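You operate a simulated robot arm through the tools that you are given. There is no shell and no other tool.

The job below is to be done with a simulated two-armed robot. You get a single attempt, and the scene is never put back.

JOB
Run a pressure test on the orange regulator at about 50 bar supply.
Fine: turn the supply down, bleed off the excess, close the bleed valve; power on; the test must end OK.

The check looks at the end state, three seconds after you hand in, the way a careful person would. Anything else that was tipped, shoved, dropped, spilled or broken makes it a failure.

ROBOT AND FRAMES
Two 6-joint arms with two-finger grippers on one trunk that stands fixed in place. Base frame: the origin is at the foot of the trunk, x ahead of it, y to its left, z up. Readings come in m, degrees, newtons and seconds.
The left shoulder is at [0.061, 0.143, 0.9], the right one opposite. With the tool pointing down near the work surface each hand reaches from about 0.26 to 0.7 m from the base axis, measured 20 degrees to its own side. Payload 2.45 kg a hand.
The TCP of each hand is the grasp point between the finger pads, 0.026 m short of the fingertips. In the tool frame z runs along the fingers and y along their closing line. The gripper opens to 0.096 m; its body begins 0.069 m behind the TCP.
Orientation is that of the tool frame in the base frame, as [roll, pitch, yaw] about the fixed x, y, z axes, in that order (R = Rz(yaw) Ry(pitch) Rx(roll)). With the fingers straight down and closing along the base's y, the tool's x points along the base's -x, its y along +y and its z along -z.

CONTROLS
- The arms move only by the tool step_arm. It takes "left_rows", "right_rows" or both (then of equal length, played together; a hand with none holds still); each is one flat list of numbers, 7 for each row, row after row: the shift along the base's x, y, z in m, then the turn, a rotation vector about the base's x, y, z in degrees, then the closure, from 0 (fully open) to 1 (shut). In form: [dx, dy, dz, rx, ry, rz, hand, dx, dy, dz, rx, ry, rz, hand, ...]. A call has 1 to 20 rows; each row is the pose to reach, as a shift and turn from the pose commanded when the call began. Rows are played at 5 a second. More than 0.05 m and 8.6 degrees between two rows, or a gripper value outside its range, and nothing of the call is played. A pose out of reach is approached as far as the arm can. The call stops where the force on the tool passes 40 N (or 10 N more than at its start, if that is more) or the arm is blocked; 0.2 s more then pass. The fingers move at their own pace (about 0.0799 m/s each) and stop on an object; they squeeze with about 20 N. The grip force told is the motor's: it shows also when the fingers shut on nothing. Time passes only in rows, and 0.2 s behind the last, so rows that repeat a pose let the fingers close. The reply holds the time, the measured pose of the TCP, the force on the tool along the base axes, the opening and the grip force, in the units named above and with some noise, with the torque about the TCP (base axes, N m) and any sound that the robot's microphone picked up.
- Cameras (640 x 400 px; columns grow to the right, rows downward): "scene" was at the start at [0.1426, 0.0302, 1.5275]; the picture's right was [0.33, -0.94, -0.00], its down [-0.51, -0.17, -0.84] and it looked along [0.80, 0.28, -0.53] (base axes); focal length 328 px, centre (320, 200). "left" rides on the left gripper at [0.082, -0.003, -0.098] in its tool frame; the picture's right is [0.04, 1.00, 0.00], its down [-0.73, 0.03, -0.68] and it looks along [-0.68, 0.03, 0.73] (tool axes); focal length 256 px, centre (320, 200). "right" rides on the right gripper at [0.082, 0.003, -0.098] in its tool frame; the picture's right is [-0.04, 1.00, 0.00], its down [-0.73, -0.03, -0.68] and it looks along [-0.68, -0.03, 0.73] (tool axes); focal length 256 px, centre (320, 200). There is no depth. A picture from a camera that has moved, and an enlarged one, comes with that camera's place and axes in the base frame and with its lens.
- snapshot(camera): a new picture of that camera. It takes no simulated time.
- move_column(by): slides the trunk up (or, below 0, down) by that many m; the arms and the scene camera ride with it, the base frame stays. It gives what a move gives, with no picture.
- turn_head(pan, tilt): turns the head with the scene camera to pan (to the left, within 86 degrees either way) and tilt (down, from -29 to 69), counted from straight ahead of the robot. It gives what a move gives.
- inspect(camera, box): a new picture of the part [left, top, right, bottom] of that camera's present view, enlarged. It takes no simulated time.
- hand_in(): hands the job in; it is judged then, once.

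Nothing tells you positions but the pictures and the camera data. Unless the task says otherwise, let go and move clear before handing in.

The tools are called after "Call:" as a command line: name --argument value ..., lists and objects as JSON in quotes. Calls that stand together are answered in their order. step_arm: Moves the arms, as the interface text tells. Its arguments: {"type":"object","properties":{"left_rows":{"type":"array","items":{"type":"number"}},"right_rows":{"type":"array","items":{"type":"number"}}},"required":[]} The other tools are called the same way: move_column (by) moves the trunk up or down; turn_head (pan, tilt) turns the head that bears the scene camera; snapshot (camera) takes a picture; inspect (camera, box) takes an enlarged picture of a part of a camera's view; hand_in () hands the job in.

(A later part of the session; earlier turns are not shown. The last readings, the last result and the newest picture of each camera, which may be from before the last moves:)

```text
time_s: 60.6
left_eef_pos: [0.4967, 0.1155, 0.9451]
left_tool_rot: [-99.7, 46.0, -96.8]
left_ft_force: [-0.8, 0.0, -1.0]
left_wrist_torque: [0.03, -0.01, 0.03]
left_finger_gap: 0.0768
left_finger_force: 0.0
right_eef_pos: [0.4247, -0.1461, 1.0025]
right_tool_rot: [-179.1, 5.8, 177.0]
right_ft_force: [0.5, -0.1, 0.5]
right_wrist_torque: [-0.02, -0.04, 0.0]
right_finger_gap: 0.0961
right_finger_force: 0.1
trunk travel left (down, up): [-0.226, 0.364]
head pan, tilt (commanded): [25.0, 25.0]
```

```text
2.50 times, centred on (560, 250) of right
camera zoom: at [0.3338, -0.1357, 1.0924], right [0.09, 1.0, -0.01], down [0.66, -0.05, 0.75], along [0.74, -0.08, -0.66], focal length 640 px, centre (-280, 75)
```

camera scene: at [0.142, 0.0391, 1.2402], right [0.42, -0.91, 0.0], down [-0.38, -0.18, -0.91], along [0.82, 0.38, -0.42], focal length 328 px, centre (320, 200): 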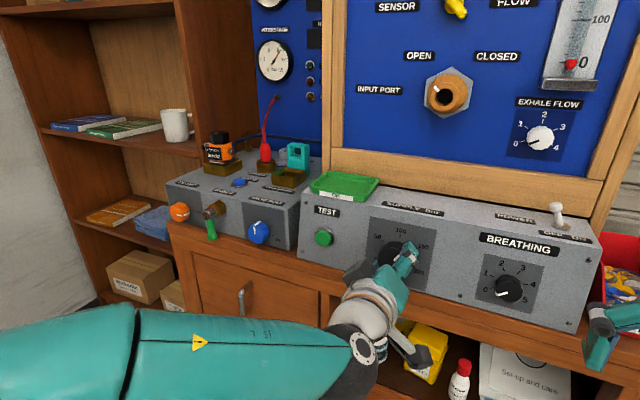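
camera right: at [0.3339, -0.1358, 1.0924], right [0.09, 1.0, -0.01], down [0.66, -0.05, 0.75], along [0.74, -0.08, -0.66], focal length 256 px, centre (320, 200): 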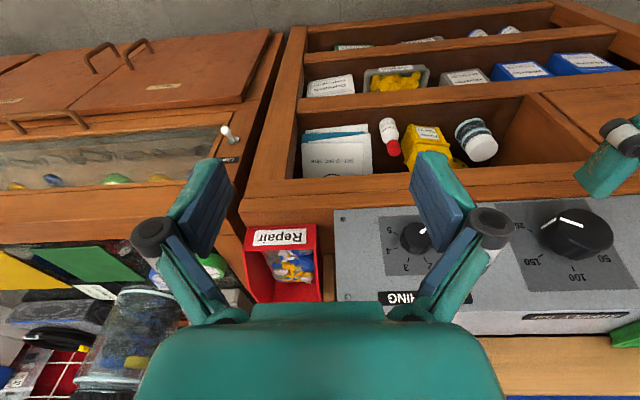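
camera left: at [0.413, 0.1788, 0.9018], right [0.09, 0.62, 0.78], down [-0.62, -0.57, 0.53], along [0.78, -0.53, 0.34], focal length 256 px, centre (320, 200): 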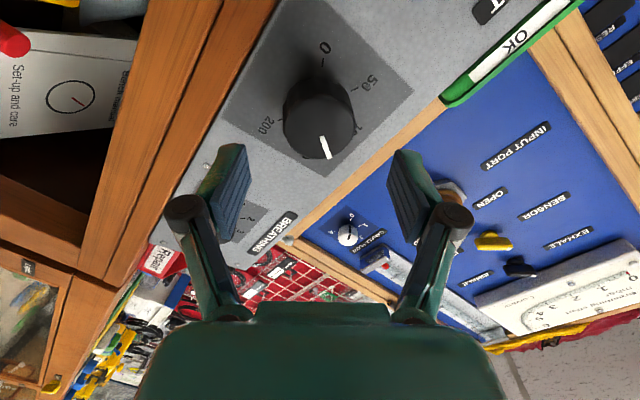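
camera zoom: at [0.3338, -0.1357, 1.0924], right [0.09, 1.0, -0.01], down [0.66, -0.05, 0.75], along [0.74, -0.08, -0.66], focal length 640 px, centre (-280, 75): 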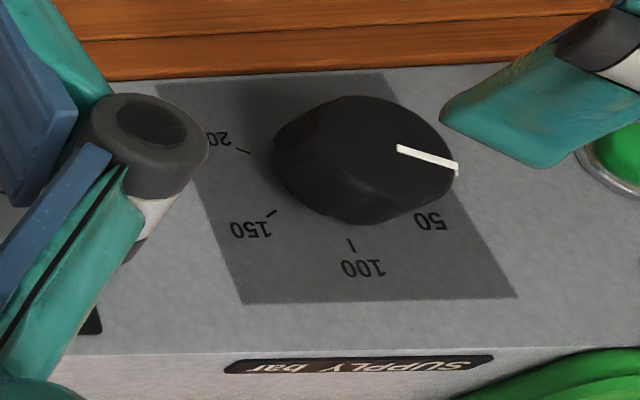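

The pointer reads 50 from all three cameras, within a few degrees. Next is the bleed valve, so I look closely at it and at the gauge.

Call:
inspect --camera "scene" --box '[160, 180, 290, 260]'

Call:
inspect --camera "scene" --box '[185, 190, 245, 250]'

Call:
turn_head --pan 28 --tilt 5

Call:
snapshot --camera "scene"

```text
4.92 times, centred on (225, 220) of scene
camera zoom: at [0.1412, 0.0398, 1.2403], right [0.42, -0.91, 0.0], down [-0.38, -0.18, -0.91], along [0.82, 0.38, -0.42], focal length 1614 px, centre (788, 102)
```

zoom: 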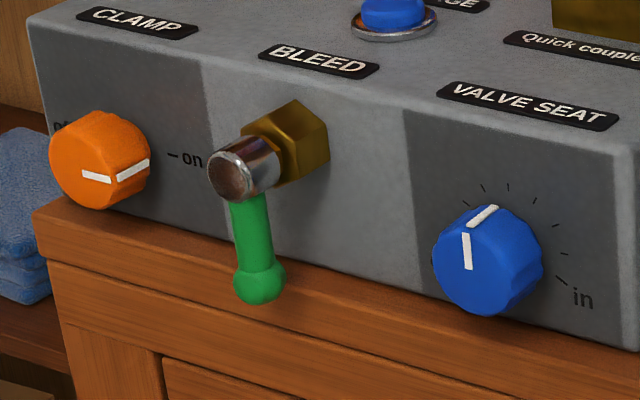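

```text
6.67 times, centred on (215, 220) of scene
camera zoom: at [0.1412, 0.0398, 1.2403], right [0.42, -0.91, 0.0], down [-0.38, -0.18, -0.91], along [0.82, 0.38, -0.42], focal length 2186 px, centre (1020, 67)
```

zoom: 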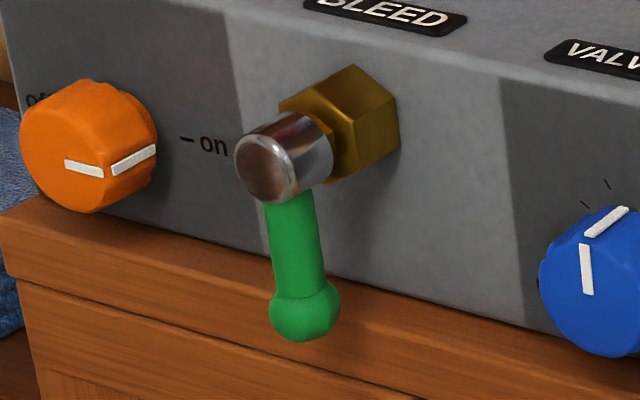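

```text
time_s: 61.5
left_eef_pos: [0.4962, 0.1153, 0.9431]
left_tool_rot: [-99.7, 46.1, -96.9]
left_ft_force: [0.4, -0.2, -0.3]
left_wrist_torque: [-0.04, -0.02, 0.04]
left_finger_gap: 0.0769
left_finger_force: 0.0
right_eef_pos: [0.4255, -0.1455, 1.0036]
right_tool_rot: [-179.1, 5.7, 177.0]
right_ft_force: [-0.7, 1.0, 0.8]
right_wrist_torque: [0.02, 0.01, 0.02]
right_finger_gap: 0.0961
right_finger_force: 0.0
trunk travel left (down, up): [-0.226, 0.364]
head pan, tilt (commanded): [28.0, 5.0]
```

```text
taken
camera scene: at [0.1389, 0.044, 1.2726], right [0.47, -0.88, 0.0], down [-0.08, -0.04, -1.0], along [0.88, 0.47, -0.09], focal length 328 px, centre (320, 200)
```

scene: 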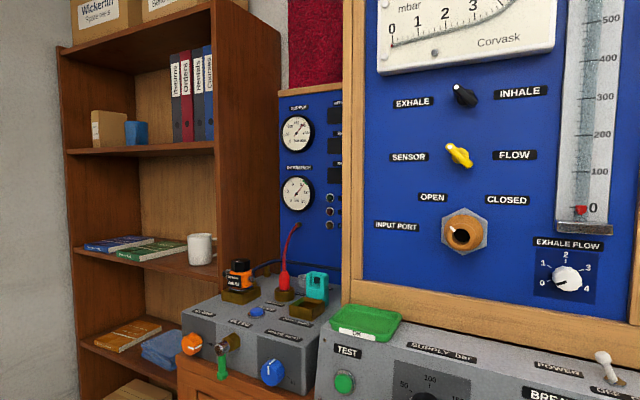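

The dial is set and the bleed valve sits at about (0.575, 0.488, 0.934) with its green lever hanging down about 5 cm. The CLAMP and VALVE SEAT knobs are about 10 cm to either side and must not be touched. I roll the left hand level, then tilt it 45° down and bring it across in front of the valve.

Call:
step_arm --left_rows '[-0.01, 0, 0, 7.95, 0, -0.9, 0.2, -0.02, 0.01, 0, 15.9, 0, -1.81, 0.2, -0.02, 0.02, 0.01, 23.85, 0, -2.72, 0.2, -0.02, 0.03, 0.02, 31.8, 0, -3.62, 0.2, -0.02, 0.04, 0.03, 39.7, 0, -4.53, 0.2, -0.02, 0.05, 0.04, 45.7, 0, -5.2, 0.2, -0.02, 0.05, 0.04, 45.7, 0, -5.2, 0.2]'

Call:
step_arm --left_rows '[-0.01, 0.04, 0.01, 0, 8, 0, 0.4, -0.02, 0.08, 0.02, 0, 16, 0, 0.5, -0.02, 0.12, 0.03, 0, 24, 0, 0.6, -0.02, 0.16, 0.04, 0, 32, 0, 0.7, -0.02, 0.2, 0.04, 0, 38.5, 0, 0.7, -0.02, 0.24, 0.04, 0, 38.5, 0, 0.7, -0.02, 0.27, 0.04, 0, 38.5, 0, 0.7]'

Call:
turn_head --pan 35 --tilt 20

Call:
snapshot --camera "scene"

Call:
snapshot --camera "left"

```text
time_s: 63.1
left_eef_pos: [0.4762, 0.1678, 0.9838]
left_tool_rot: [158.7, 82.9, 158.7]
left_ft_force: [0.0, -0.5, 0.3]
left_wrist_torque: [0.0, -0.01, -0.01]
left_finger_gap: 0.0766
left_finger_force: 0.1
right_eef_pos: [0.4256, -0.146, 1.0024]
right_tool_rot: [-179.1, 5.7, 177.0]
right_ft_force: [0.0, 0.2, 0.5]
right_wrist_torque: [0.0, 0.01, 0.01]
right_finger_gap: 0.096
right_finger_force: 0.0
trunk travel left (down, up): [-0.226, 0.364]
head pan, tilt (commanded): [28.0, 5.0]
```

```text
time_s: 64.7
left_eef_pos: [0.4537, 0.4343, 1.0227]
left_tool_rot: [177.2, 44.8, 176.4]
left_ft_force: [-0.1, 0.0, 0.1]
left_wrist_torque: [0.0, -0.01, -0.01]
left_finger_gap: 0.0288
left_finger_force: 0.0
right_eef_pos: [0.4252, -0.1459, 1.0019]
right_tool_rot: [-179.1, 5.7, 177.0]
right_ft_force: [-1.0, 0.2, 0.2]
right_wrist_torque: [0.02, 0.02, -0.03]
right_finger_gap: 0.096
right_finger_force: 0.2
trunk travel left (down, up): [-0.226, 0.364]
head pan, tilt (commanded): [28.0, 5.0]
```

```text
time_s: 65.4
left_eef_pos: [0.4536, 0.4337, 1.0222]
left_tool_rot: [177.3, 44.7, 176.4]
left_ft_force: [-0.1, 0.8, 0.2]
left_wrist_torque: [0.0, -0.03, 0.03]
left_finger_gap: 0.0289
left_finger_force: 0.0
right_eef_pos: [0.4256, -0.146, 1.0028]
right_tool_rot: [-179.1, 5.7, 177.0]
right_ft_force: [-0.5, -0.3, -0.5]
right_wrist_torque: [-0.01, 0.0, -0.02]
right_finger_gap: 0.0961
right_finger_force: 0.1
trunk travel left (down, up): [-0.226, 0.364]
head pan, tilt (commanded): [35.0, 20.0]
```

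```text
taken
camera scene: at [0.1341, 0.0543, 1.2484], right [0.57, -0.82, 0.0], down [-0.28, -0.2, -0.94], along [0.77, 0.54, -0.34], focal length 328 px, centre (320, 200)
```

scene: 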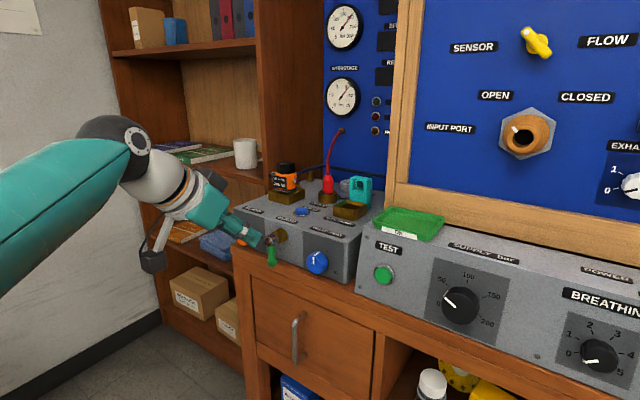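

```text
taken
camera left: at [0.3271, 0.4327, 1.0352], right [0.0, 1.0, 0.0], down [0.04, 0.0, 1.0], along [1.0, 0.0, -0.04], focal length 256 px, centre (320, 200)
```

left: 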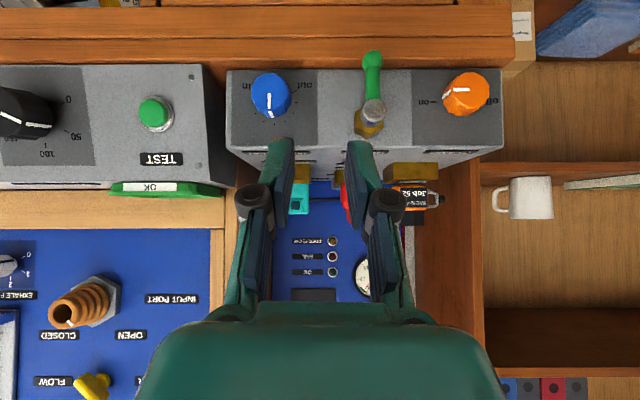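

The left hand reached the 45° pose cleanly, and its camera now looks straight at the valve box and at the lamps. I zoom in on the lever and the lamps.

Call:
inspect --camera "left" --box '[270, 180, 430, 310]'

Call:
inspect --camera "left" --box '[220, 40, 520, 200]'

Call:
inspect --camera "scene" --box '[220, 150, 400, 290]'

```text
3.08 times, centred on (350, 245) of left
camera zoom: at [0.3271, 0.4327, 1.0352], right [0.0, 1.0, 0.0], down [0.04, 0.0, 1.0], along [1.0, 0.0, -0.04], focal length 788 px, centre (228, 62)
```

zoom: 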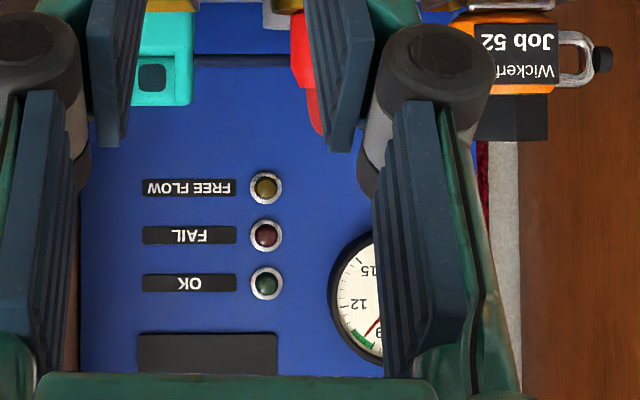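

```text
2.13 times, centred on (370, 120) of left
camera zoom: at [0.3271, 0.4327, 1.0352], right [0.0, 1.0, 0.0], down [0.04, 0.0, 1.0], along [1.0, 0.0, -0.04], focal length 546 px, centre (213, 371)
```

zoom: 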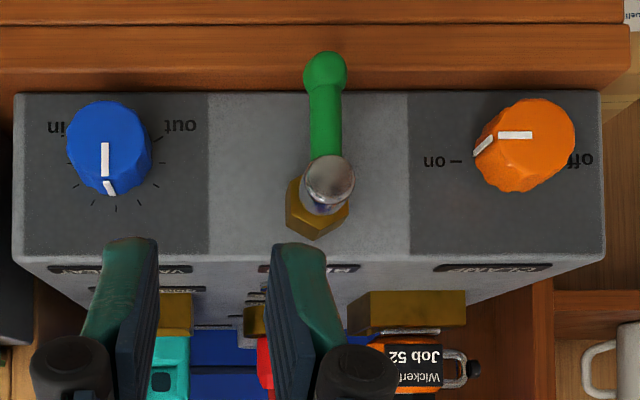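

```text
2.86 times, centred on (310, 220) of scene
camera zoom: at [0.1341, 0.0543, 1.2484], right [0.57, -0.82, 0.0], down [-0.28, -0.2, -0.94], along [0.77, 0.54, -0.34], focal length 937 px, centre (349, 143)
```

zoom: 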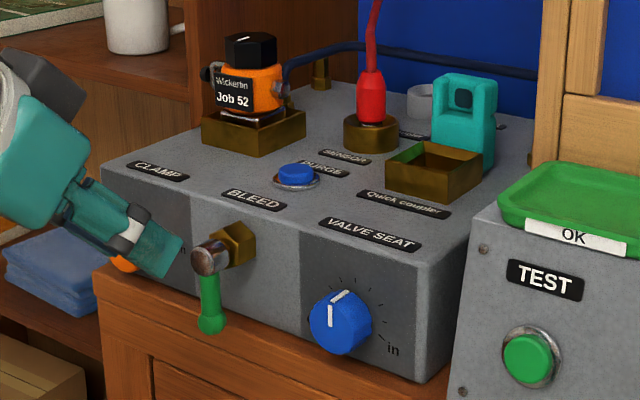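

The silver stem end is at about (0.572, 0.485, 0.939) and the lever's ball is at (0.571, 0.484, 0.888). I bring the nearly closed fingers to straddle the lever from the front, well clear of both knobs.

Call:
step_arm --left_rows '[0.02, 0.02, -0.025, 0, 0, 0, 0.7, 0.045, 0.04, -0.05, 0, 0, 0, 0.7, 0.065, 0.0505, -0.075, 0, 0, 0, 0.7, 0.069, 0.0505, -0.08, 0, 0, 0, 0.7]'

Call:
inspect --camera "left" --box '[220, 40, 420, 240]'

Call:
inspect --camera "scene" --box '[200, 190, 340, 300]'

```text
time_s: 66.4
left_eef_pos: [0.5247, 0.4879, 0.9421]
left_tool_rot: [177.3, 44.9, 176.4]
left_ft_force: [0.0, -0.1, -0.4]
left_wrist_torque: [-0.01, 0.01, 0.01]
left_finger_gap: 0.0289
left_finger_force: 0.1
right_eef_pos: [0.4255, -0.1462, 1.0016]
right_tool_rot: [-179.1, 5.6, 177.0]
right_ft_force: [0.2, -0.4, -0.9]
right_wrist_torque: [0.01, -0.02, 0.0]
right_finger_gap: 0.0957
right_finger_force: 0.0
trunk travel left (down, up): [-0.226, 0.364]
head pan, tilt (commanded): [35.0, 20.0]
```

```text
2.00 times, centred on (320, 140) of left
camera zoom: at [0.3973, 0.4865, 0.9533], right [0.0, 1.0, 0.0], down [0.04, 0.0, 1.0], along [1.0, 0.0, -0.04], focal length 512 px, centre (320, 320)
```

zoom: 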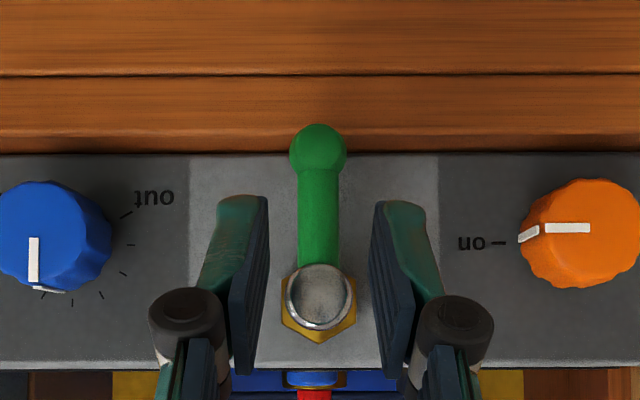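

```text
3.64 times, centred on (270, 245) of scene
camera zoom: at [0.1342, 0.0544, 1.2484], right [0.57, -0.82, 0.0], down [-0.28, -0.2, -0.94], along [0.77, 0.54, -0.34], focal length 1192 px, centre (502, 36)
```

zoom: 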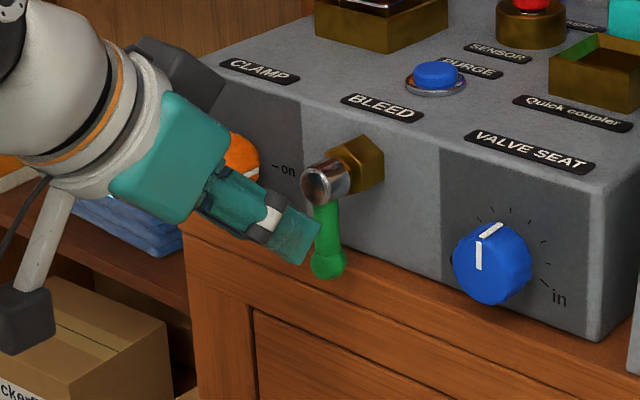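

The straddle is centred on the lever. I advance along the tool axis so that the pads sit on either side of the handle, just above the ball.

Call:
step_arm --left_rows '[0.015, 0, -0.014, 0, 0, 0, 0.7, 0.03, 0, -0.028, 0, 0, 0, 0.7, 0.038, 0, -0.035, 0, 0, 0, 0.7, 0.038, 0, -0.035, 0, 0, 0, 0.7]'

Call:
inspect --camera "left" --box '[220, 40, 420, 240]'

Call:
inspect --camera "scene" --box '[200, 190, 340, 300]'

```text
time_s: 67.4
left_eef_pos: [0.5631, 0.4877, 0.9068]
left_tool_rot: [177.3, 44.9, 176.4]
left_ft_force: [-0.1, 0.0, -0.6]
left_wrist_torque: [0.0, 0.01, 0.03]
left_finger_gap: 0.0286
left_finger_force: 0.2
right_eef_pos: [0.4246, -0.1462, 1.0025]
right_tool_rot: [-179.2, 5.7, 177.1]
right_ft_force: [0.1, -0.3, -0.7]
right_wrist_torque: [-0.02, 0.01, -0.03]
right_finger_gap: 0.096
right_finger_force: 0.0
trunk travel left (down, up): [-0.226, 0.364]
head pan, tilt (commanded): [35.0, 20.0]
```

```text
2.00 times, centred on (320, 140) of left
camera zoom: at [0.4362, 0.4861, 0.9191], right [0.0, 1.0, 0.0], down [0.04, 0.0, 1.0], along [1.0, 0.0, -0.04], focal length 512 px, centre (320, 320)
```

zoom: 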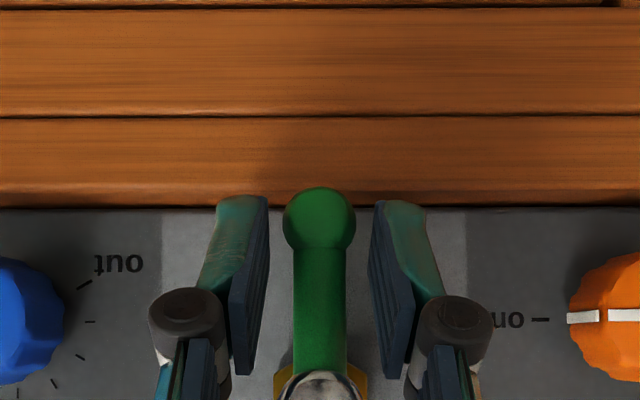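

```text
3.64 times, centred on (270, 245) of scene
camera zoom: at [0.1342, 0.0543, 1.2484], right [0.57, -0.82, 0.0], down [-0.28, -0.2, -0.94], along [0.77, 0.54, -0.34], focal length 1192 px, centre (502, 36)
```

zoom: 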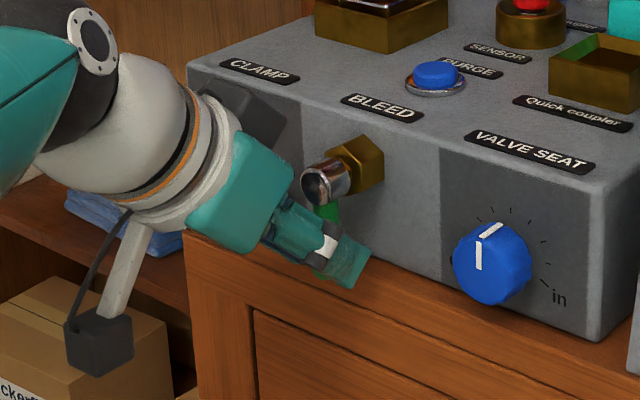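

The pads are around the handle. I nudge gently toward +y to find out whether the lever turns that way.

Call:
step_arm --left_rows '[0, 0.005, 0, 0, 0, 0, 0.7, 0, 0.009, 0.0005, 0, 0, 0, 0.7, 0, 0.013, 0.001, 0, 0, 0, 0.7]'

Call:
inspect --camera "left" --box '[220, 40, 420, 240]'

```text
time_s: 68.2
left_eef_pos: [0.5641, 0.4968, 0.9082]
left_tool_rot: [177.5, 44.7, 176.4]
left_ft_force: [2.4, -12.8, -3.6]
left_wrist_torque: [-0.14, -0.01, -0.11]
left_finger_gap: 0.0363
left_finger_force: 5.4
right_eef_pos: [0.4267, -0.1471, 1.0023]
right_tool_rot: [-179.3, 5.6, 177.1]
right_ft_force: [-0.7, -0.2, -0.1]
right_wrist_torque: [0.0, -0.05, -0.03]
right_finger_gap: 0.096
right_finger_force: 0.1
trunk travel left (down, up): [-0.226, 0.364]
head pan, tilt (commanded): [35.0, 20.0]
```

```text
2.00 times, centred on (320, 140) of left
camera zoom: at [0.437, 0.4966, 0.9202], right [0.0, 1.0, 0.0], down [0.04, 0.0, 1.0], along [1.0, 0.0, -0.04], focal length 512 px, centre (320, 320)
```

zoom: 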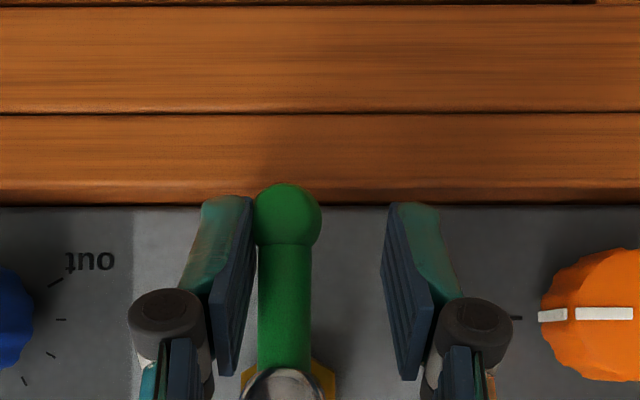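

The lever stays vertical against about 13 N, so it does not open toward +y. I come back and nudge toward -y instead.

Call:
step_arm --left_rows '[0, -0.005, 0, 0, 0, 0, 0.7, 0, -0.013, -0.0005, 0, 0, 0, 0.7, 0, -0.018, -0.001, 0, 0, 0, 0.7, 0, -0.022, -0.001, 0, 0, 0, 0.7, 0, -0.026, 0, 0, 0, 0, 0.7]'

Call:
inspect --camera "left" --box '[220, 40, 420, 240]'

```text
time_s: 69.4
left_eef_pos: [0.5633, 0.4744, 0.909]
left_tool_rot: [177.4, 44.9, 176.6]
left_ft_force: [-1.2, 3.1, -1.5]
left_wrist_torque: [-0.05, 0.04, 0.05]
left_finger_gap: 0.0308
left_finger_force: 1.1
right_eef_pos: [0.426, -0.1463, 1.0026]
right_tool_rot: [-179.1, 5.7, 177.1]
right_ft_force: [-0.1, 0.9, 0.3]
right_wrist_torque: [-0.02, 0.01, -0.01]
right_finger_gap: 0.0958
right_finger_force: 0.1
trunk travel left (down, up): [-0.226, 0.364]
head pan, tilt (commanded): [35.0, 20.0]
```

```text
2.00 times, centred on (320, 140) of left
camera zoom: at [0.4368, 0.473, 0.9205], right [0.0, 1.0, 0.0], down [0.04, 0.0, 1.0], along [1.0, 0.0, -0.04], focal length 512 px, centre (320, 320)
```

zoom: 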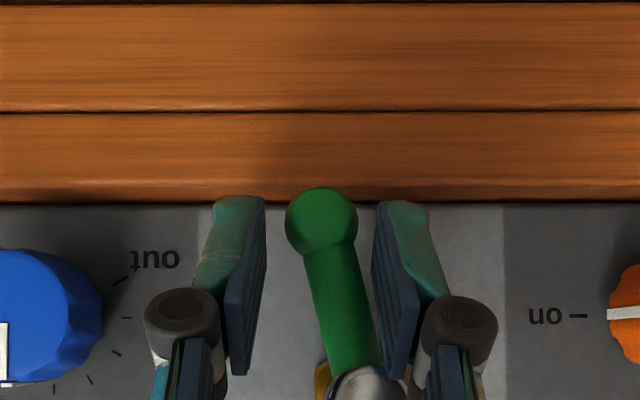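

The lever swings toward -y, so that is the opening direction. I push a little further along its arc, staying clear of the VALVE SEAT knob, and watch the gauge.

Call:
step_arm --left_rows '[0, -0.005, 0.002, 0, 0, 0, 0.75, 0, -0.009, 0.004, 0, 0, 0, 0.78, 0, -0.013, 0.006, 0, 0, 0, 0.8]'

Call:
inspect --camera "left" --box '[200, 40, 440, 240]'

Call:
inspect --camera "scene" --box '[310, 0, 400, 150]'

Call:
inspect --camera "scene" --box '[200, 190, 340, 300]'

```text
time_s: 70.2
left_eef_pos: [0.5624, 0.4739, 0.9079]
left_tool_rot: [176.9, 44.4, 177.1]
left_ft_force: [2.7, 23.7, -12.3]
left_wrist_torque: [-0.8, 0.39, 0.36]
left_finger_gap: 0.0244
left_finger_force: 44.9
right_eef_pos: [0.4278, -0.1429, 1.0023]
right_tool_rot: [-178.9, 5.5, 177.1]
right_ft_force: [1.4, -0.6, -0.2]
right_wrist_torque: [-0.01, -0.02, 0.01]
right_finger_gap: 0.0959
right_finger_force: 0.0
trunk travel left (down, up): [-0.226, 0.364]
head pan, tilt (commanded): [35.0, 20.0]
stopped in row 3 (left hand): the force on the tool passed its limit at 42 N (the readings are from after the stop); the commanded pose is now the measured one
```

```text
2.00 times, centred on (320, 140) of left
camera zoom: at [0.436, 0.4703, 0.921], right [-0.02, 1.0, 0.01], down [0.05, -0.01, 1.0], along [1.0, 0.02, -0.05], focal length 512 px, centre (320, 320)
```

zoom: 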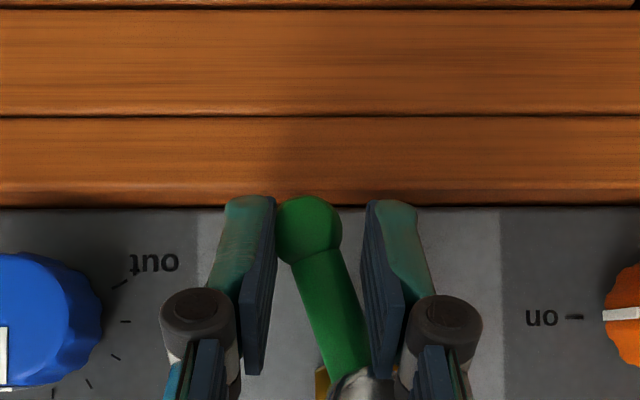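

```text
2.67 times, centred on (355, 75) of scene
camera zoom: at [0.1358, 0.0578, 1.2479], right [0.57, -0.82, 0.0], down [-0.28, -0.2, -0.94], along [0.77, 0.54, -0.34], focal length 874 px, centre (227, 533)
```

zoom: 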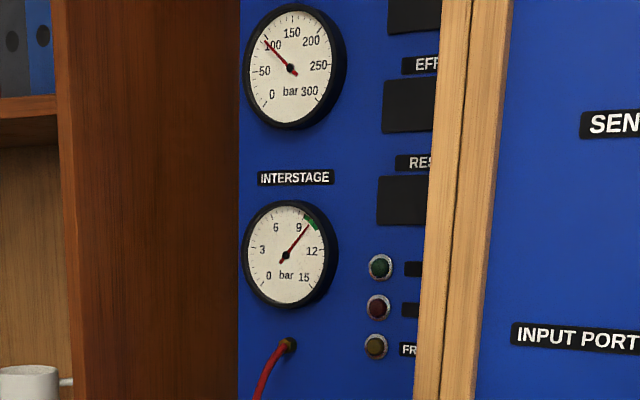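

```text
3.64 times, centred on (270, 245) of scene
camera zoom: at [0.1358, 0.0578, 1.2479], right [0.57, -0.82, 0.0], down [-0.28, -0.2, -0.94], along [0.77, 0.54, -0.34], focal length 1192 px, centre (502, 36)
```

zoom: 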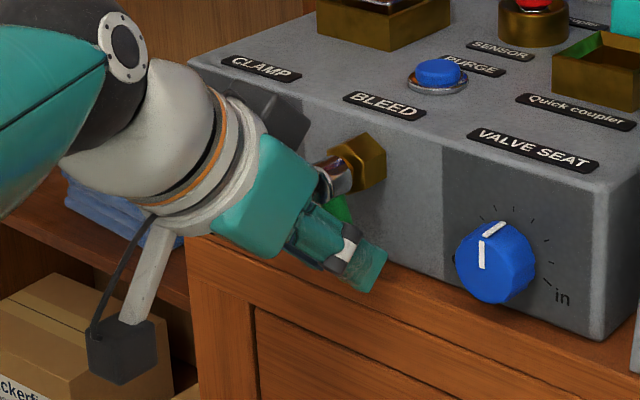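

The supply gauge has already fallen to about 100 bar, so the valve is bleeding. I ease the fingers open slightly, let a moment pass, and check again.

Call:
step_arm --left_rows '[0, 0, 0, 0, 0, 0, 0.7]'

Call:
inspect --camera "scene" --box '[310, 0, 400, 150]'

Call:
inspect --camera "left" --box '[200, 40, 440, 240]'

```text
time_s: 70.6
left_eef_pos: [0.563, 0.4668, 0.9113]
left_tool_rot: [177.1, 44.7, 176.9]
left_ft_force: [-2.6, 0.3, -5.4]
left_wrist_torque: [0.01, -0.48, -0.04]
left_finger_gap: 0.0313
left_finger_force: 1.8
right_eef_pos: [0.4269, -0.1444, 1.0029]
right_tool_rot: [-179.2, 5.7, 177.1]
right_ft_force: [-0.3, 0.2, -0.3]
right_wrist_torque: [-0.01, 0.02, 0.01]
right_finger_gap: 0.0961
right_finger_force: 0.0
trunk travel left (down, up): [-0.226, 0.364]
head pan, tilt (commanded): [35.0, 20.0]
```

```text
2.67 times, centred on (355, 75) of scene
camera zoom: at [0.1344, 0.0554, 1.2483], right [0.57, -0.82, 0.0], down [-0.28, -0.2, -0.94], along [0.77, 0.54, -0.34], focal length 874 px, centre (227, 533)
```

zoom: 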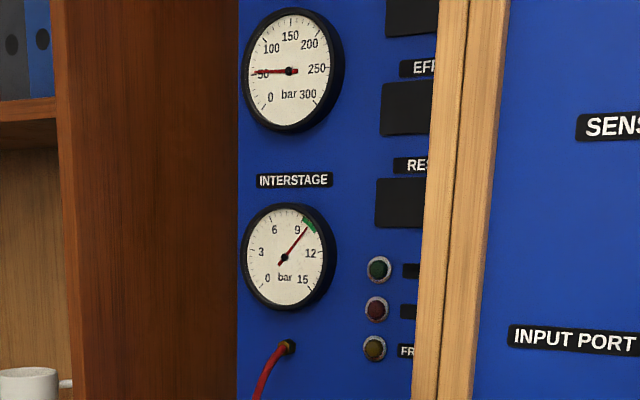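

```text
2.00 times, centred on (320, 140) of left
camera zoom: at [0.4356, 0.4659, 0.9242], right [-0.01, 1.0, 0.01], down [0.04, -0.01, 1.0], along [1.0, 0.01, -0.04], focal length 512 px, centre (320, 320)
```

zoom: 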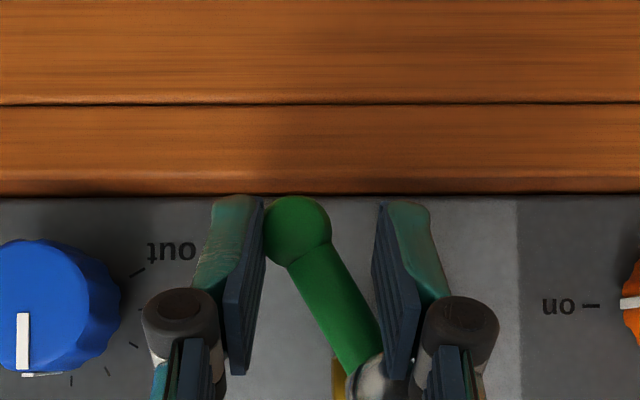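

The gauge now reads 50 bar. I close the valve at once by pushing the lever back to hanging straight down against its stop.

Call:
step_arm --left_rows '[0, 0.015, -0.002, 0, 0, 0, 0.7, 0, 0.026, -0.003, 0, 0, 0, 0.7, 0, 0.033, -0.003, 0, 0, 0, 0.7]'

Call:
inspect --camera "scene" --box '[310, 0, 400, 150]'

Call:
inspect --camera "left" --box '[200, 40, 440, 240]'

```text
time_s: 71.4
left_eef_pos: [0.5643, 0.4976, 0.9089]
left_tool_rot: [177.3, 44.6, 176.7]
left_ft_force: [-3.9, -14.5, -2.3]
left_wrist_torque: [-0.26, 0.04, -0.26]
left_finger_gap: 0.039
left_finger_force: 8.0
right_eef_pos: [0.4254, -0.1474, 1.0024]
right_tool_rot: [-179.2, 5.7, 177.0]
right_ft_force: [0.2, -0.9, 0.6]
right_wrist_torque: [0.0, 0.02, -0.01]
right_finger_gap: 0.0959
right_finger_force: 0.1
trunk travel left (down, up): [-0.226, 0.364]
head pan, tilt (commanded): [35.0, 20.0]
```

```text
2.67 times, centred on (355, 75) of scene
camera zoom: at [0.134, 0.0529, 1.2484], right [0.57, -0.82, 0.0], down [-0.28, -0.2, -0.94], along [0.77, 0.54, -0.34], focal length 874 px, centre (227, 533)
```

zoom: 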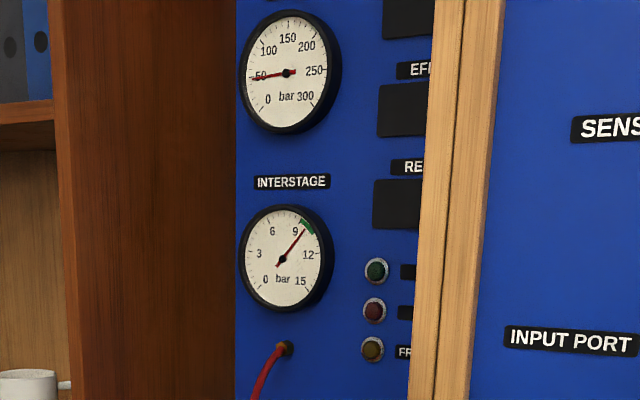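

```text
2.00 times, centred on (320, 140) of left
camera zoom: at [0.4381, 0.4962, 0.9223], right [0.0, 1.0, 0.01], down [0.04, -0.01, 1.0], along [1.0, 0.01, -0.04], focal length 512 px, centre (320, 320)
```

zoom: 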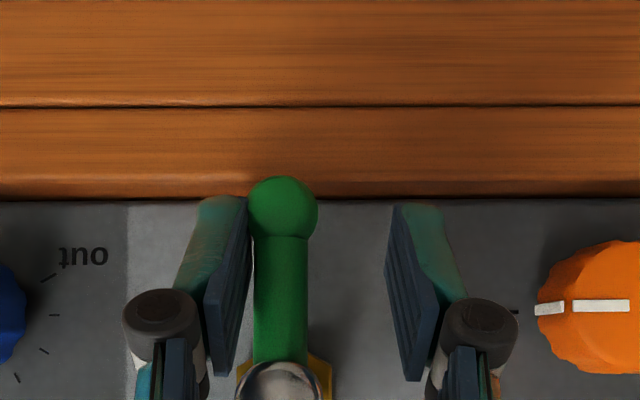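

The lever hangs straight down again and the gauge has settled near 50 bar. I centre the fingers so they don't drag the lever, back out and read the gauges carefully.

Call:
step_arm --left_rows '[0, -0.008, 0, 0, 0, 0, 0.65, 0, -0.012, 0, 0, 0, 0, 0.6, 0, -0.012, 0, 0, 0, 0, 0.6, -0.02, -0.012, 0.02, 0, 0, 0, 0.6, -0.05, -0.012, 0.05, 0, 0, 0, 0.6, -0.08, -0.012, 0.08, 0, 0, 0, 0.6, -0.1, -0.03, 0.11, 0, 0, 0, 0.6]'

Call:
inspect --camera "left" --box '[220, 40, 520, 240]'

Call:
turn_head --pan 30 --tilt 8

Call:
inspect --camera "scene" --box '[270, 100, 360, 250]'

Call:
snapshot --camera "scene"

```text
time_s: 73.0
left_eef_pos: [0.4633, 0.4706, 1.0217]
left_tool_rot: [177.1, 44.8, 176.9]
left_ft_force: [0.7, -0.4, 0.3]
left_wrist_torque: [-0.04, 0.01, 0.0]
left_finger_gap: 0.0384
left_finger_force: 0.1
right_eef_pos: [0.4251, -0.1463, 1.0022]
right_tool_rot: [-179.1, 5.7, 177.0]
right_ft_force: [-0.5, 0.4, 0.7]
right_wrist_torque: [0.0, -0.03, 0.01]
right_finger_gap: 0.0958
right_finger_force: 0.1
trunk travel left (down, up): [-0.226, 0.364]
head pan, tilt (commanded): [35.0, 20.0]
```

```text
2.00 times, centred on (370, 140) of left
camera zoom: at [0.3349, 0.4687, 1.034], right [-0.01, 1.0, 0.01], down [0.04, -0.01, 1.0], along [1.0, 0.01, -0.04], focal length 512 px, centre (220, 320)
```

zoom: 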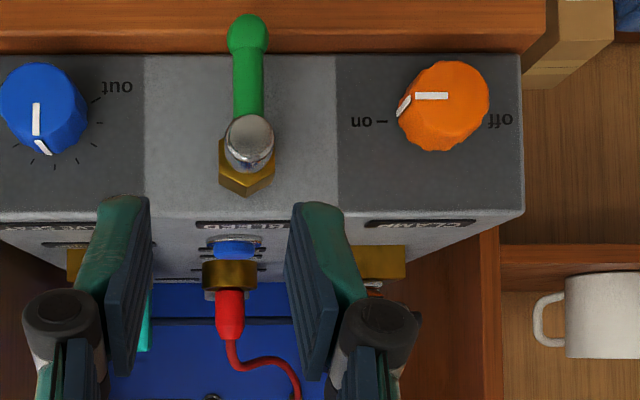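

```text
time_s: 73.7
left_eef_pos: [0.4622, 0.47, 1.0212]
left_tool_rot: [176.9, 44.8, 176.7]
left_ft_force: [-0.5, 0.1, 0.3]
left_wrist_torque: [0.02, 0.01, 0.01]
left_finger_gap: 0.0384
left_finger_force: 0.1
right_eef_pos: [0.4259, -0.1459, 1.0039]
right_tool_rot: [-179.0, 5.7, 177.0]
right_ft_force: [-0.2, -0.2, -0.3]
right_wrist_torque: [-0.02, -0.01, 0.01]
right_finger_gap: 0.0958
right_finger_force: 0.1
trunk travel left (down, up): [-0.226, 0.364]
head pan, tilt (commanded): [30.0, 8.0]
```

```text
2.67 times, centred on (315, 175) of scene
camera zoom: at [0.138, 0.0472, 1.2678], right [0.5, -0.87, 0.0], down [-0.12, -0.07, -0.99], along [0.86, 0.5, -0.14], focal length 874 px, centre (333, 267)
```

zoom: 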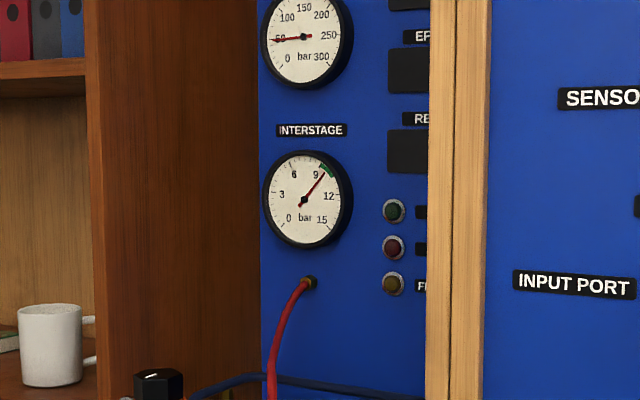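

```text
taken
camera scene: at [0.138, 0.0472, 1.2678], right [0.5, -0.87, 0.0], down [-0.12, -0.07, -0.99], along [0.86, 0.5, -0.14], focal length 328 px, centre (320, 200)
```

scene: 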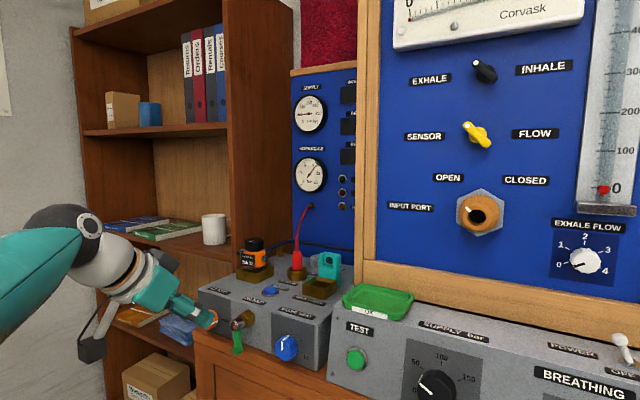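

Call:
inspect --camera "scene" --box '[288, 90, 338, 135]'

Call:
inspect --camera "scene" --box '[288, 150, 338, 200]'

Call:
inspect --camera "scene" --box '[540, 310, 640, 400]'

Call:
snapshot --camera "right"

```text
8.89 times, centred on (313, 112) of scene
camera zoom: at [0.138, 0.0472, 1.2678], right [0.5, -0.87, 0.0], down [-0.12, -0.07, -0.99], along [0.86, 0.5, -0.14], focal length 2914 px, centre (382, 978)
```

zoom: 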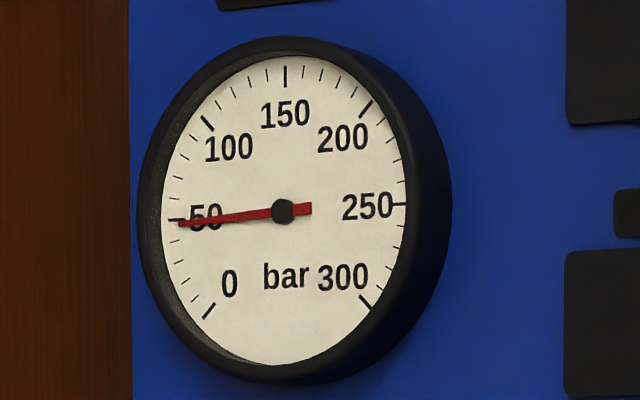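

```text
8.00 times, centred on (313, 175) of scene
camera zoom: at [0.138, 0.0472, 1.2678], right [0.5, -0.87, 0.0], down [-0.12, -0.07, -0.99], along [0.86, 0.5, -0.14], focal length 2623 px, centre (376, 400)
```

zoom: 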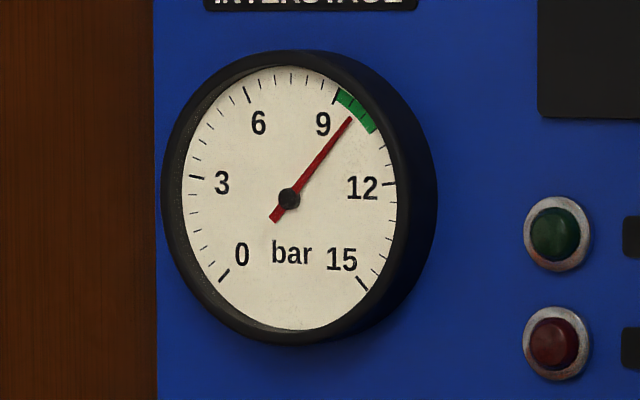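

```text
4.44 times, centred on (590, 355) of scene
camera zoom: at [0.138, 0.0472, 1.2678], right [0.5, -0.87, 0.0], down [-0.12, -0.07, -0.99], along [0.86, 0.5, -0.14], focal length 1457 px, centre (-880, -489)
```

zoom: 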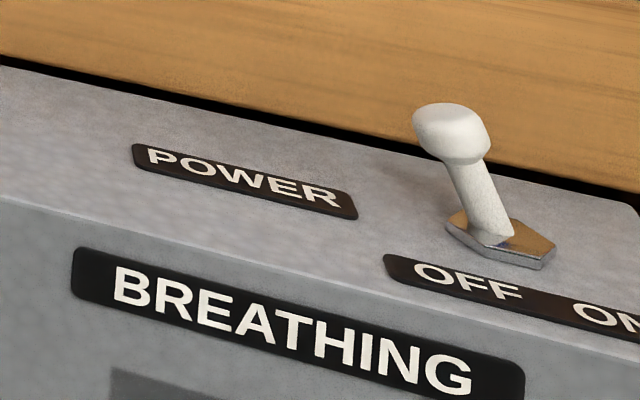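

```text
taken
camera right: at [0.3338, -0.1357, 1.0928], right [0.09, 1.0, -0.01], down [0.66, -0.05, 0.75], along [0.74, -0.08, -0.66], focal length 256 px, centre (320, 200)
```

right: 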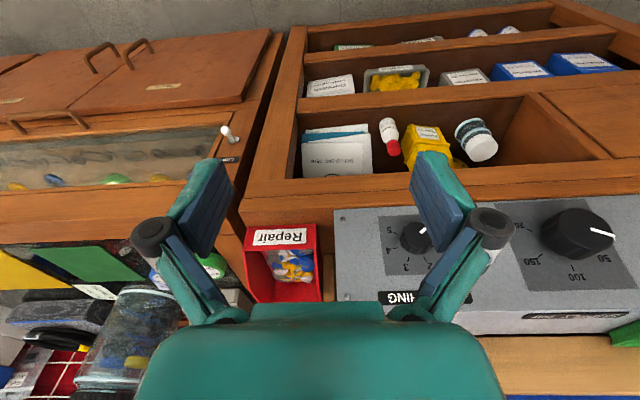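

The supply gauge reads about 48-50 bar, the interstage is in its green band, and the bleed lever is closed. Next is the power switch at about (0.685, -0.107, 0.994), with its tip leaning to OFF at y of about -0.093. I raise the trunk a little and tilt the right hand 45° for it.

Call:
move_column --by 0.15

Call:
step_arm --right_rows '[0.02, 0.015, 0, 0, -8, 0, 0.2, 0.04, 0.03, 0, 0, -16, 0, 0.4, 0.06, 0.05, 0, 0, -24, 0, 0.6, 0.08, 0.07, 0, 0, -32, 0, 0.8, 0.1, 0.09, 0, 0, -39, 0, 1, 0.12, 0.1, 0, 0, -39, 0, 1, 0.12, 0.1, 0, 0, -39, 0, 1]'

Call:
turn_head --pan 5 --tilt 30

Call:
snapshot --camera "scene"

Call:
snapshot --camera "right"

```text
time_s: 75.5
left_eef_pos: [0.4624, 0.4711, 1.1706]
left_tool_rot: [176.8, 44.8, 176.8]
left_ft_force: [0.2, 0.2, -0.2]
left_wrist_torque: [0.0, -0.05, 0.01]
left_finger_gap: 0.0384
left_finger_force: 0.0
right_eef_pos: [0.4266, -0.1469, 1.1532]
right_tool_rot: [-179.1, 5.7, 176.9]
right_ft_force: [0.5, -0.3, 0.0]
right_wrist_torque: [0.0, 0.0, -0.01]
right_finger_gap: 0.0958
right_finger_force: 0.0
trunk travel left (down, up): [-0.376, 0.214]
head pan, tilt (commanded): [30.0, 8.0]
```

```text
time_s: 77.0
left_eef_pos: [0.4631, 0.4709, 1.1729]
left_tool_rot: [176.8, 44.7, 176.7]
left_ft_force: [0.6, 0.7, 0.9]
left_wrist_torque: [-0.01, 0.04, 0.02]
left_finger_gap: 0.0381
left_finger_force: 0.1
right_eef_pos: [0.5443, -0.0463, 1.1544]
right_tool_rot: [178.2, 44.7, 175.8]
right_ft_force: [-0.3, 0.0, -0.4]
right_wrist_torque: [0.01, -0.01, 0.01]
right_finger_gap: 0.0
right_finger_force: 19.7
trunk travel left (down, up): [-0.376, 0.214]
head pan, tilt (commanded): [30.0, 8.0]
```

```text
time_s: 77.9
left_eef_pos: [0.4632, 0.471, 1.1714]
left_tool_rot: [176.9, 44.7, 176.6]
left_ft_force: [0.5, -0.1, -0.7]
left_wrist_torque: [0.0, -0.01, 0.01]
left_finger_gap: 0.0385
left_finger_force: 0.0
right_eef_pos: [0.5454, -0.0461, 1.1543]
right_tool_rot: [178.4, 44.6, 175.8]
right_ft_force: [-0.9, 0.4, 0.2]
right_wrist_torque: [0.0, -0.04, 0.04]
right_finger_gap: 0.0
right_finger_force: 19.9
trunk travel left (down, up): [-0.376, 0.214]
head pan, tilt (commanded): [5.0, 30.0]
```

```text
taken
camera scene: at [0.148, 0.0089, 1.3824], right [0.09, -1.0, 0.0], down [-0.5, -0.04, -0.87], along [0.86, 0.08, -0.5], focal length 328 px, centre (320, 200)
```

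scene: 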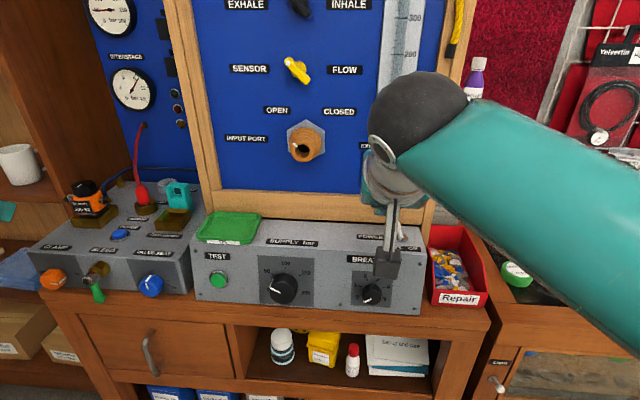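

```text
taken
camera right: at [0.4171, -0.0361, 1.167], right [0.08, 1.0, 0.05], down [0.04, -0.05, 1.0], along [1.0, -0.08, -0.05], focal length 256 px, centre (320, 200)
```

right: 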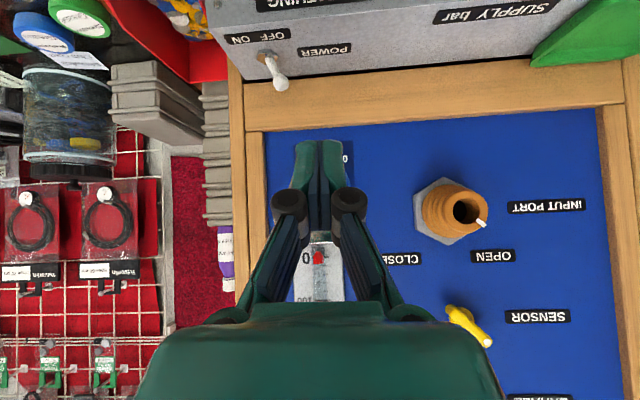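

The right hand is closed at 45°, and its camera confirms the switch position. I descend along the tool axis to just left (+y) of the switch tip without touching it.

Call:
step_arm --right_rows '[0.025, -0.001, -0.023, 0, 0, 0, 1, 0.05, -0.002, -0.046, 0, 0, 0, 1, 0.075, -0.003, -0.069, 0, 0, 0, 1, 0.1, -0.004, -0.092, 0, 0, 0, 1, 0.12, -0.004, -0.11, 0, 0, 0, 1, 0.13, -0.004, -0.12, 0, 0, 0, 1]'

Call:
snapshot --camera "right"

Call:
inspect --camera "scene" --box '[340, 160, 480, 300]'

```text
time_s: 79.3
left_eef_pos: [0.4631, 0.4718, 1.1714]
left_tool_rot: [176.9, 44.6, 176.7]
left_ft_force: [0.0, 0.4, 0.3]
left_wrist_torque: [0.0, 0.0, 0.03]
left_finger_gap: 0.0383
left_finger_force: 0.1
right_eef_pos: [0.6747, -0.0513, 1.0332]
right_tool_rot: [178.2, 44.6, 175.8]
right_ft_force: [-0.3, 0.6, -0.1]
right_wrist_torque: [-0.04, -0.01, -0.02]
right_finger_gap: 0.0001
right_finger_force: 20.2
trunk travel left (down, up): [-0.376, 0.214]
head pan, tilt (commanded): [5.0, 30.0]
```

```text
taken
camera right: at [0.5471, -0.0399, 1.0452], right [0.08, 1.0, 0.05], down [0.04, -0.05, 1.0], along [1.0, -0.08, -0.05], focal length 256 px, centre (320, 200)
```

right: 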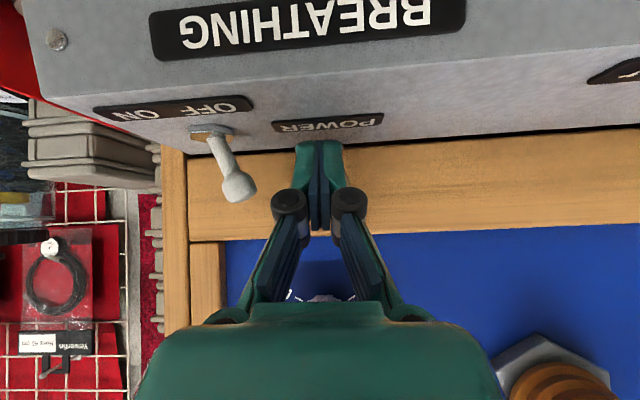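

```text
2.86 times, centred on (410, 230) of scene
camera zoom: at [0.1483, 0.0088, 1.3823], right [0.09, -1.0, 0.0], down [-0.5, -0.04, -0.87], along [0.86, 0.08, -0.5], focal length 937 px, centre (63, 114)
```

zoom: 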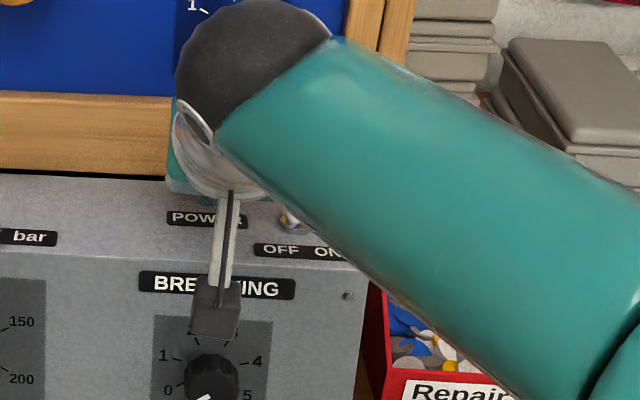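

The closed fingers are just left of the switch tip at the right height. I push toward -y (right) to flip the switch to ON.

Call:
step_arm --right_rows '[0, -0.012, 0, 0, 0, 0, 1, 0, -0.022, 0, 0, 0, 0, 1, 0, -0.03, 0, 0, 0, 0, 1, 0, -0.038, 0, 0, 0, 0, 1, 0, -0.045, 0, 0, 0, 0, 1, 0, -0.049, 0, 0, 0, 0, 1]'

Call:
snapshot --camera "right"

Call:
inspect --camera "scene" --box '[80, 0, 220, 140]'

```text
time_s: 80.7
left_eef_pos: [0.4629, 0.4729, 1.1696]
left_tool_rot: [177.2, 44.6, 177.0]
left_ft_force: [1.2, 0.1, -0.4]
left_wrist_torque: [-0.01, 0.0, 0.0]
left_finger_gap: 0.0383
left_finger_force: 0.1
right_eef_pos: [0.6759, -0.0931, 1.0322]
right_tool_rot: [178.1, 44.6, 176.1]
right_ft_force: [1.2, 24.4, -0.1]
right_wrist_torque: [0.49, -0.06, 0.06]
right_finger_gap: 0.0
right_finger_force: 20.1
trunk travel left (down, up): [-0.376, 0.214]
head pan, tilt (commanded): [5.0, 30.0]
```

```text
taken
camera right: at [0.5479, -0.0836, 1.0455], right [0.07, 1.0, 0.05], down [0.04, -0.06, 1.0], along [1.0, -0.07, -0.05], focal length 256 px, centre (320, 200)
```

right: 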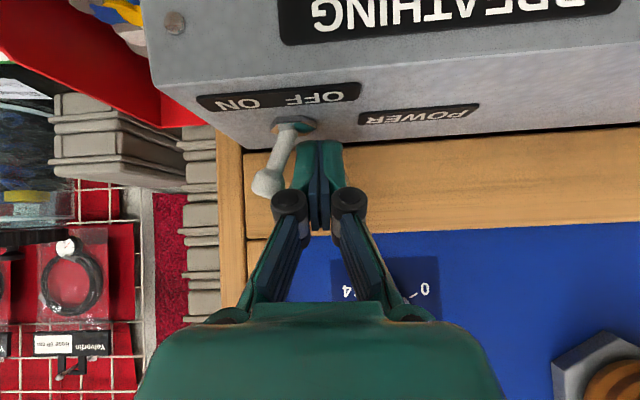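

```text
2.86 times, centred on (150, 70) of scene
camera zoom: at [0.1484, 0.0121, 1.3822], right [0.09, -1.0, 0.0], down [-0.5, -0.05, -0.87], along [0.86, 0.07, -0.5], focal length 937 px, centre (806, 571)
```

zoom: 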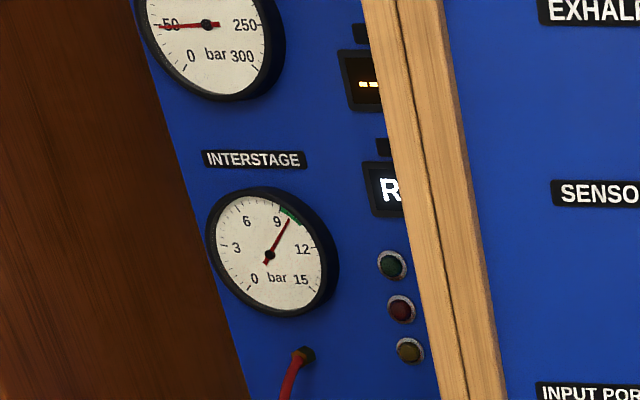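

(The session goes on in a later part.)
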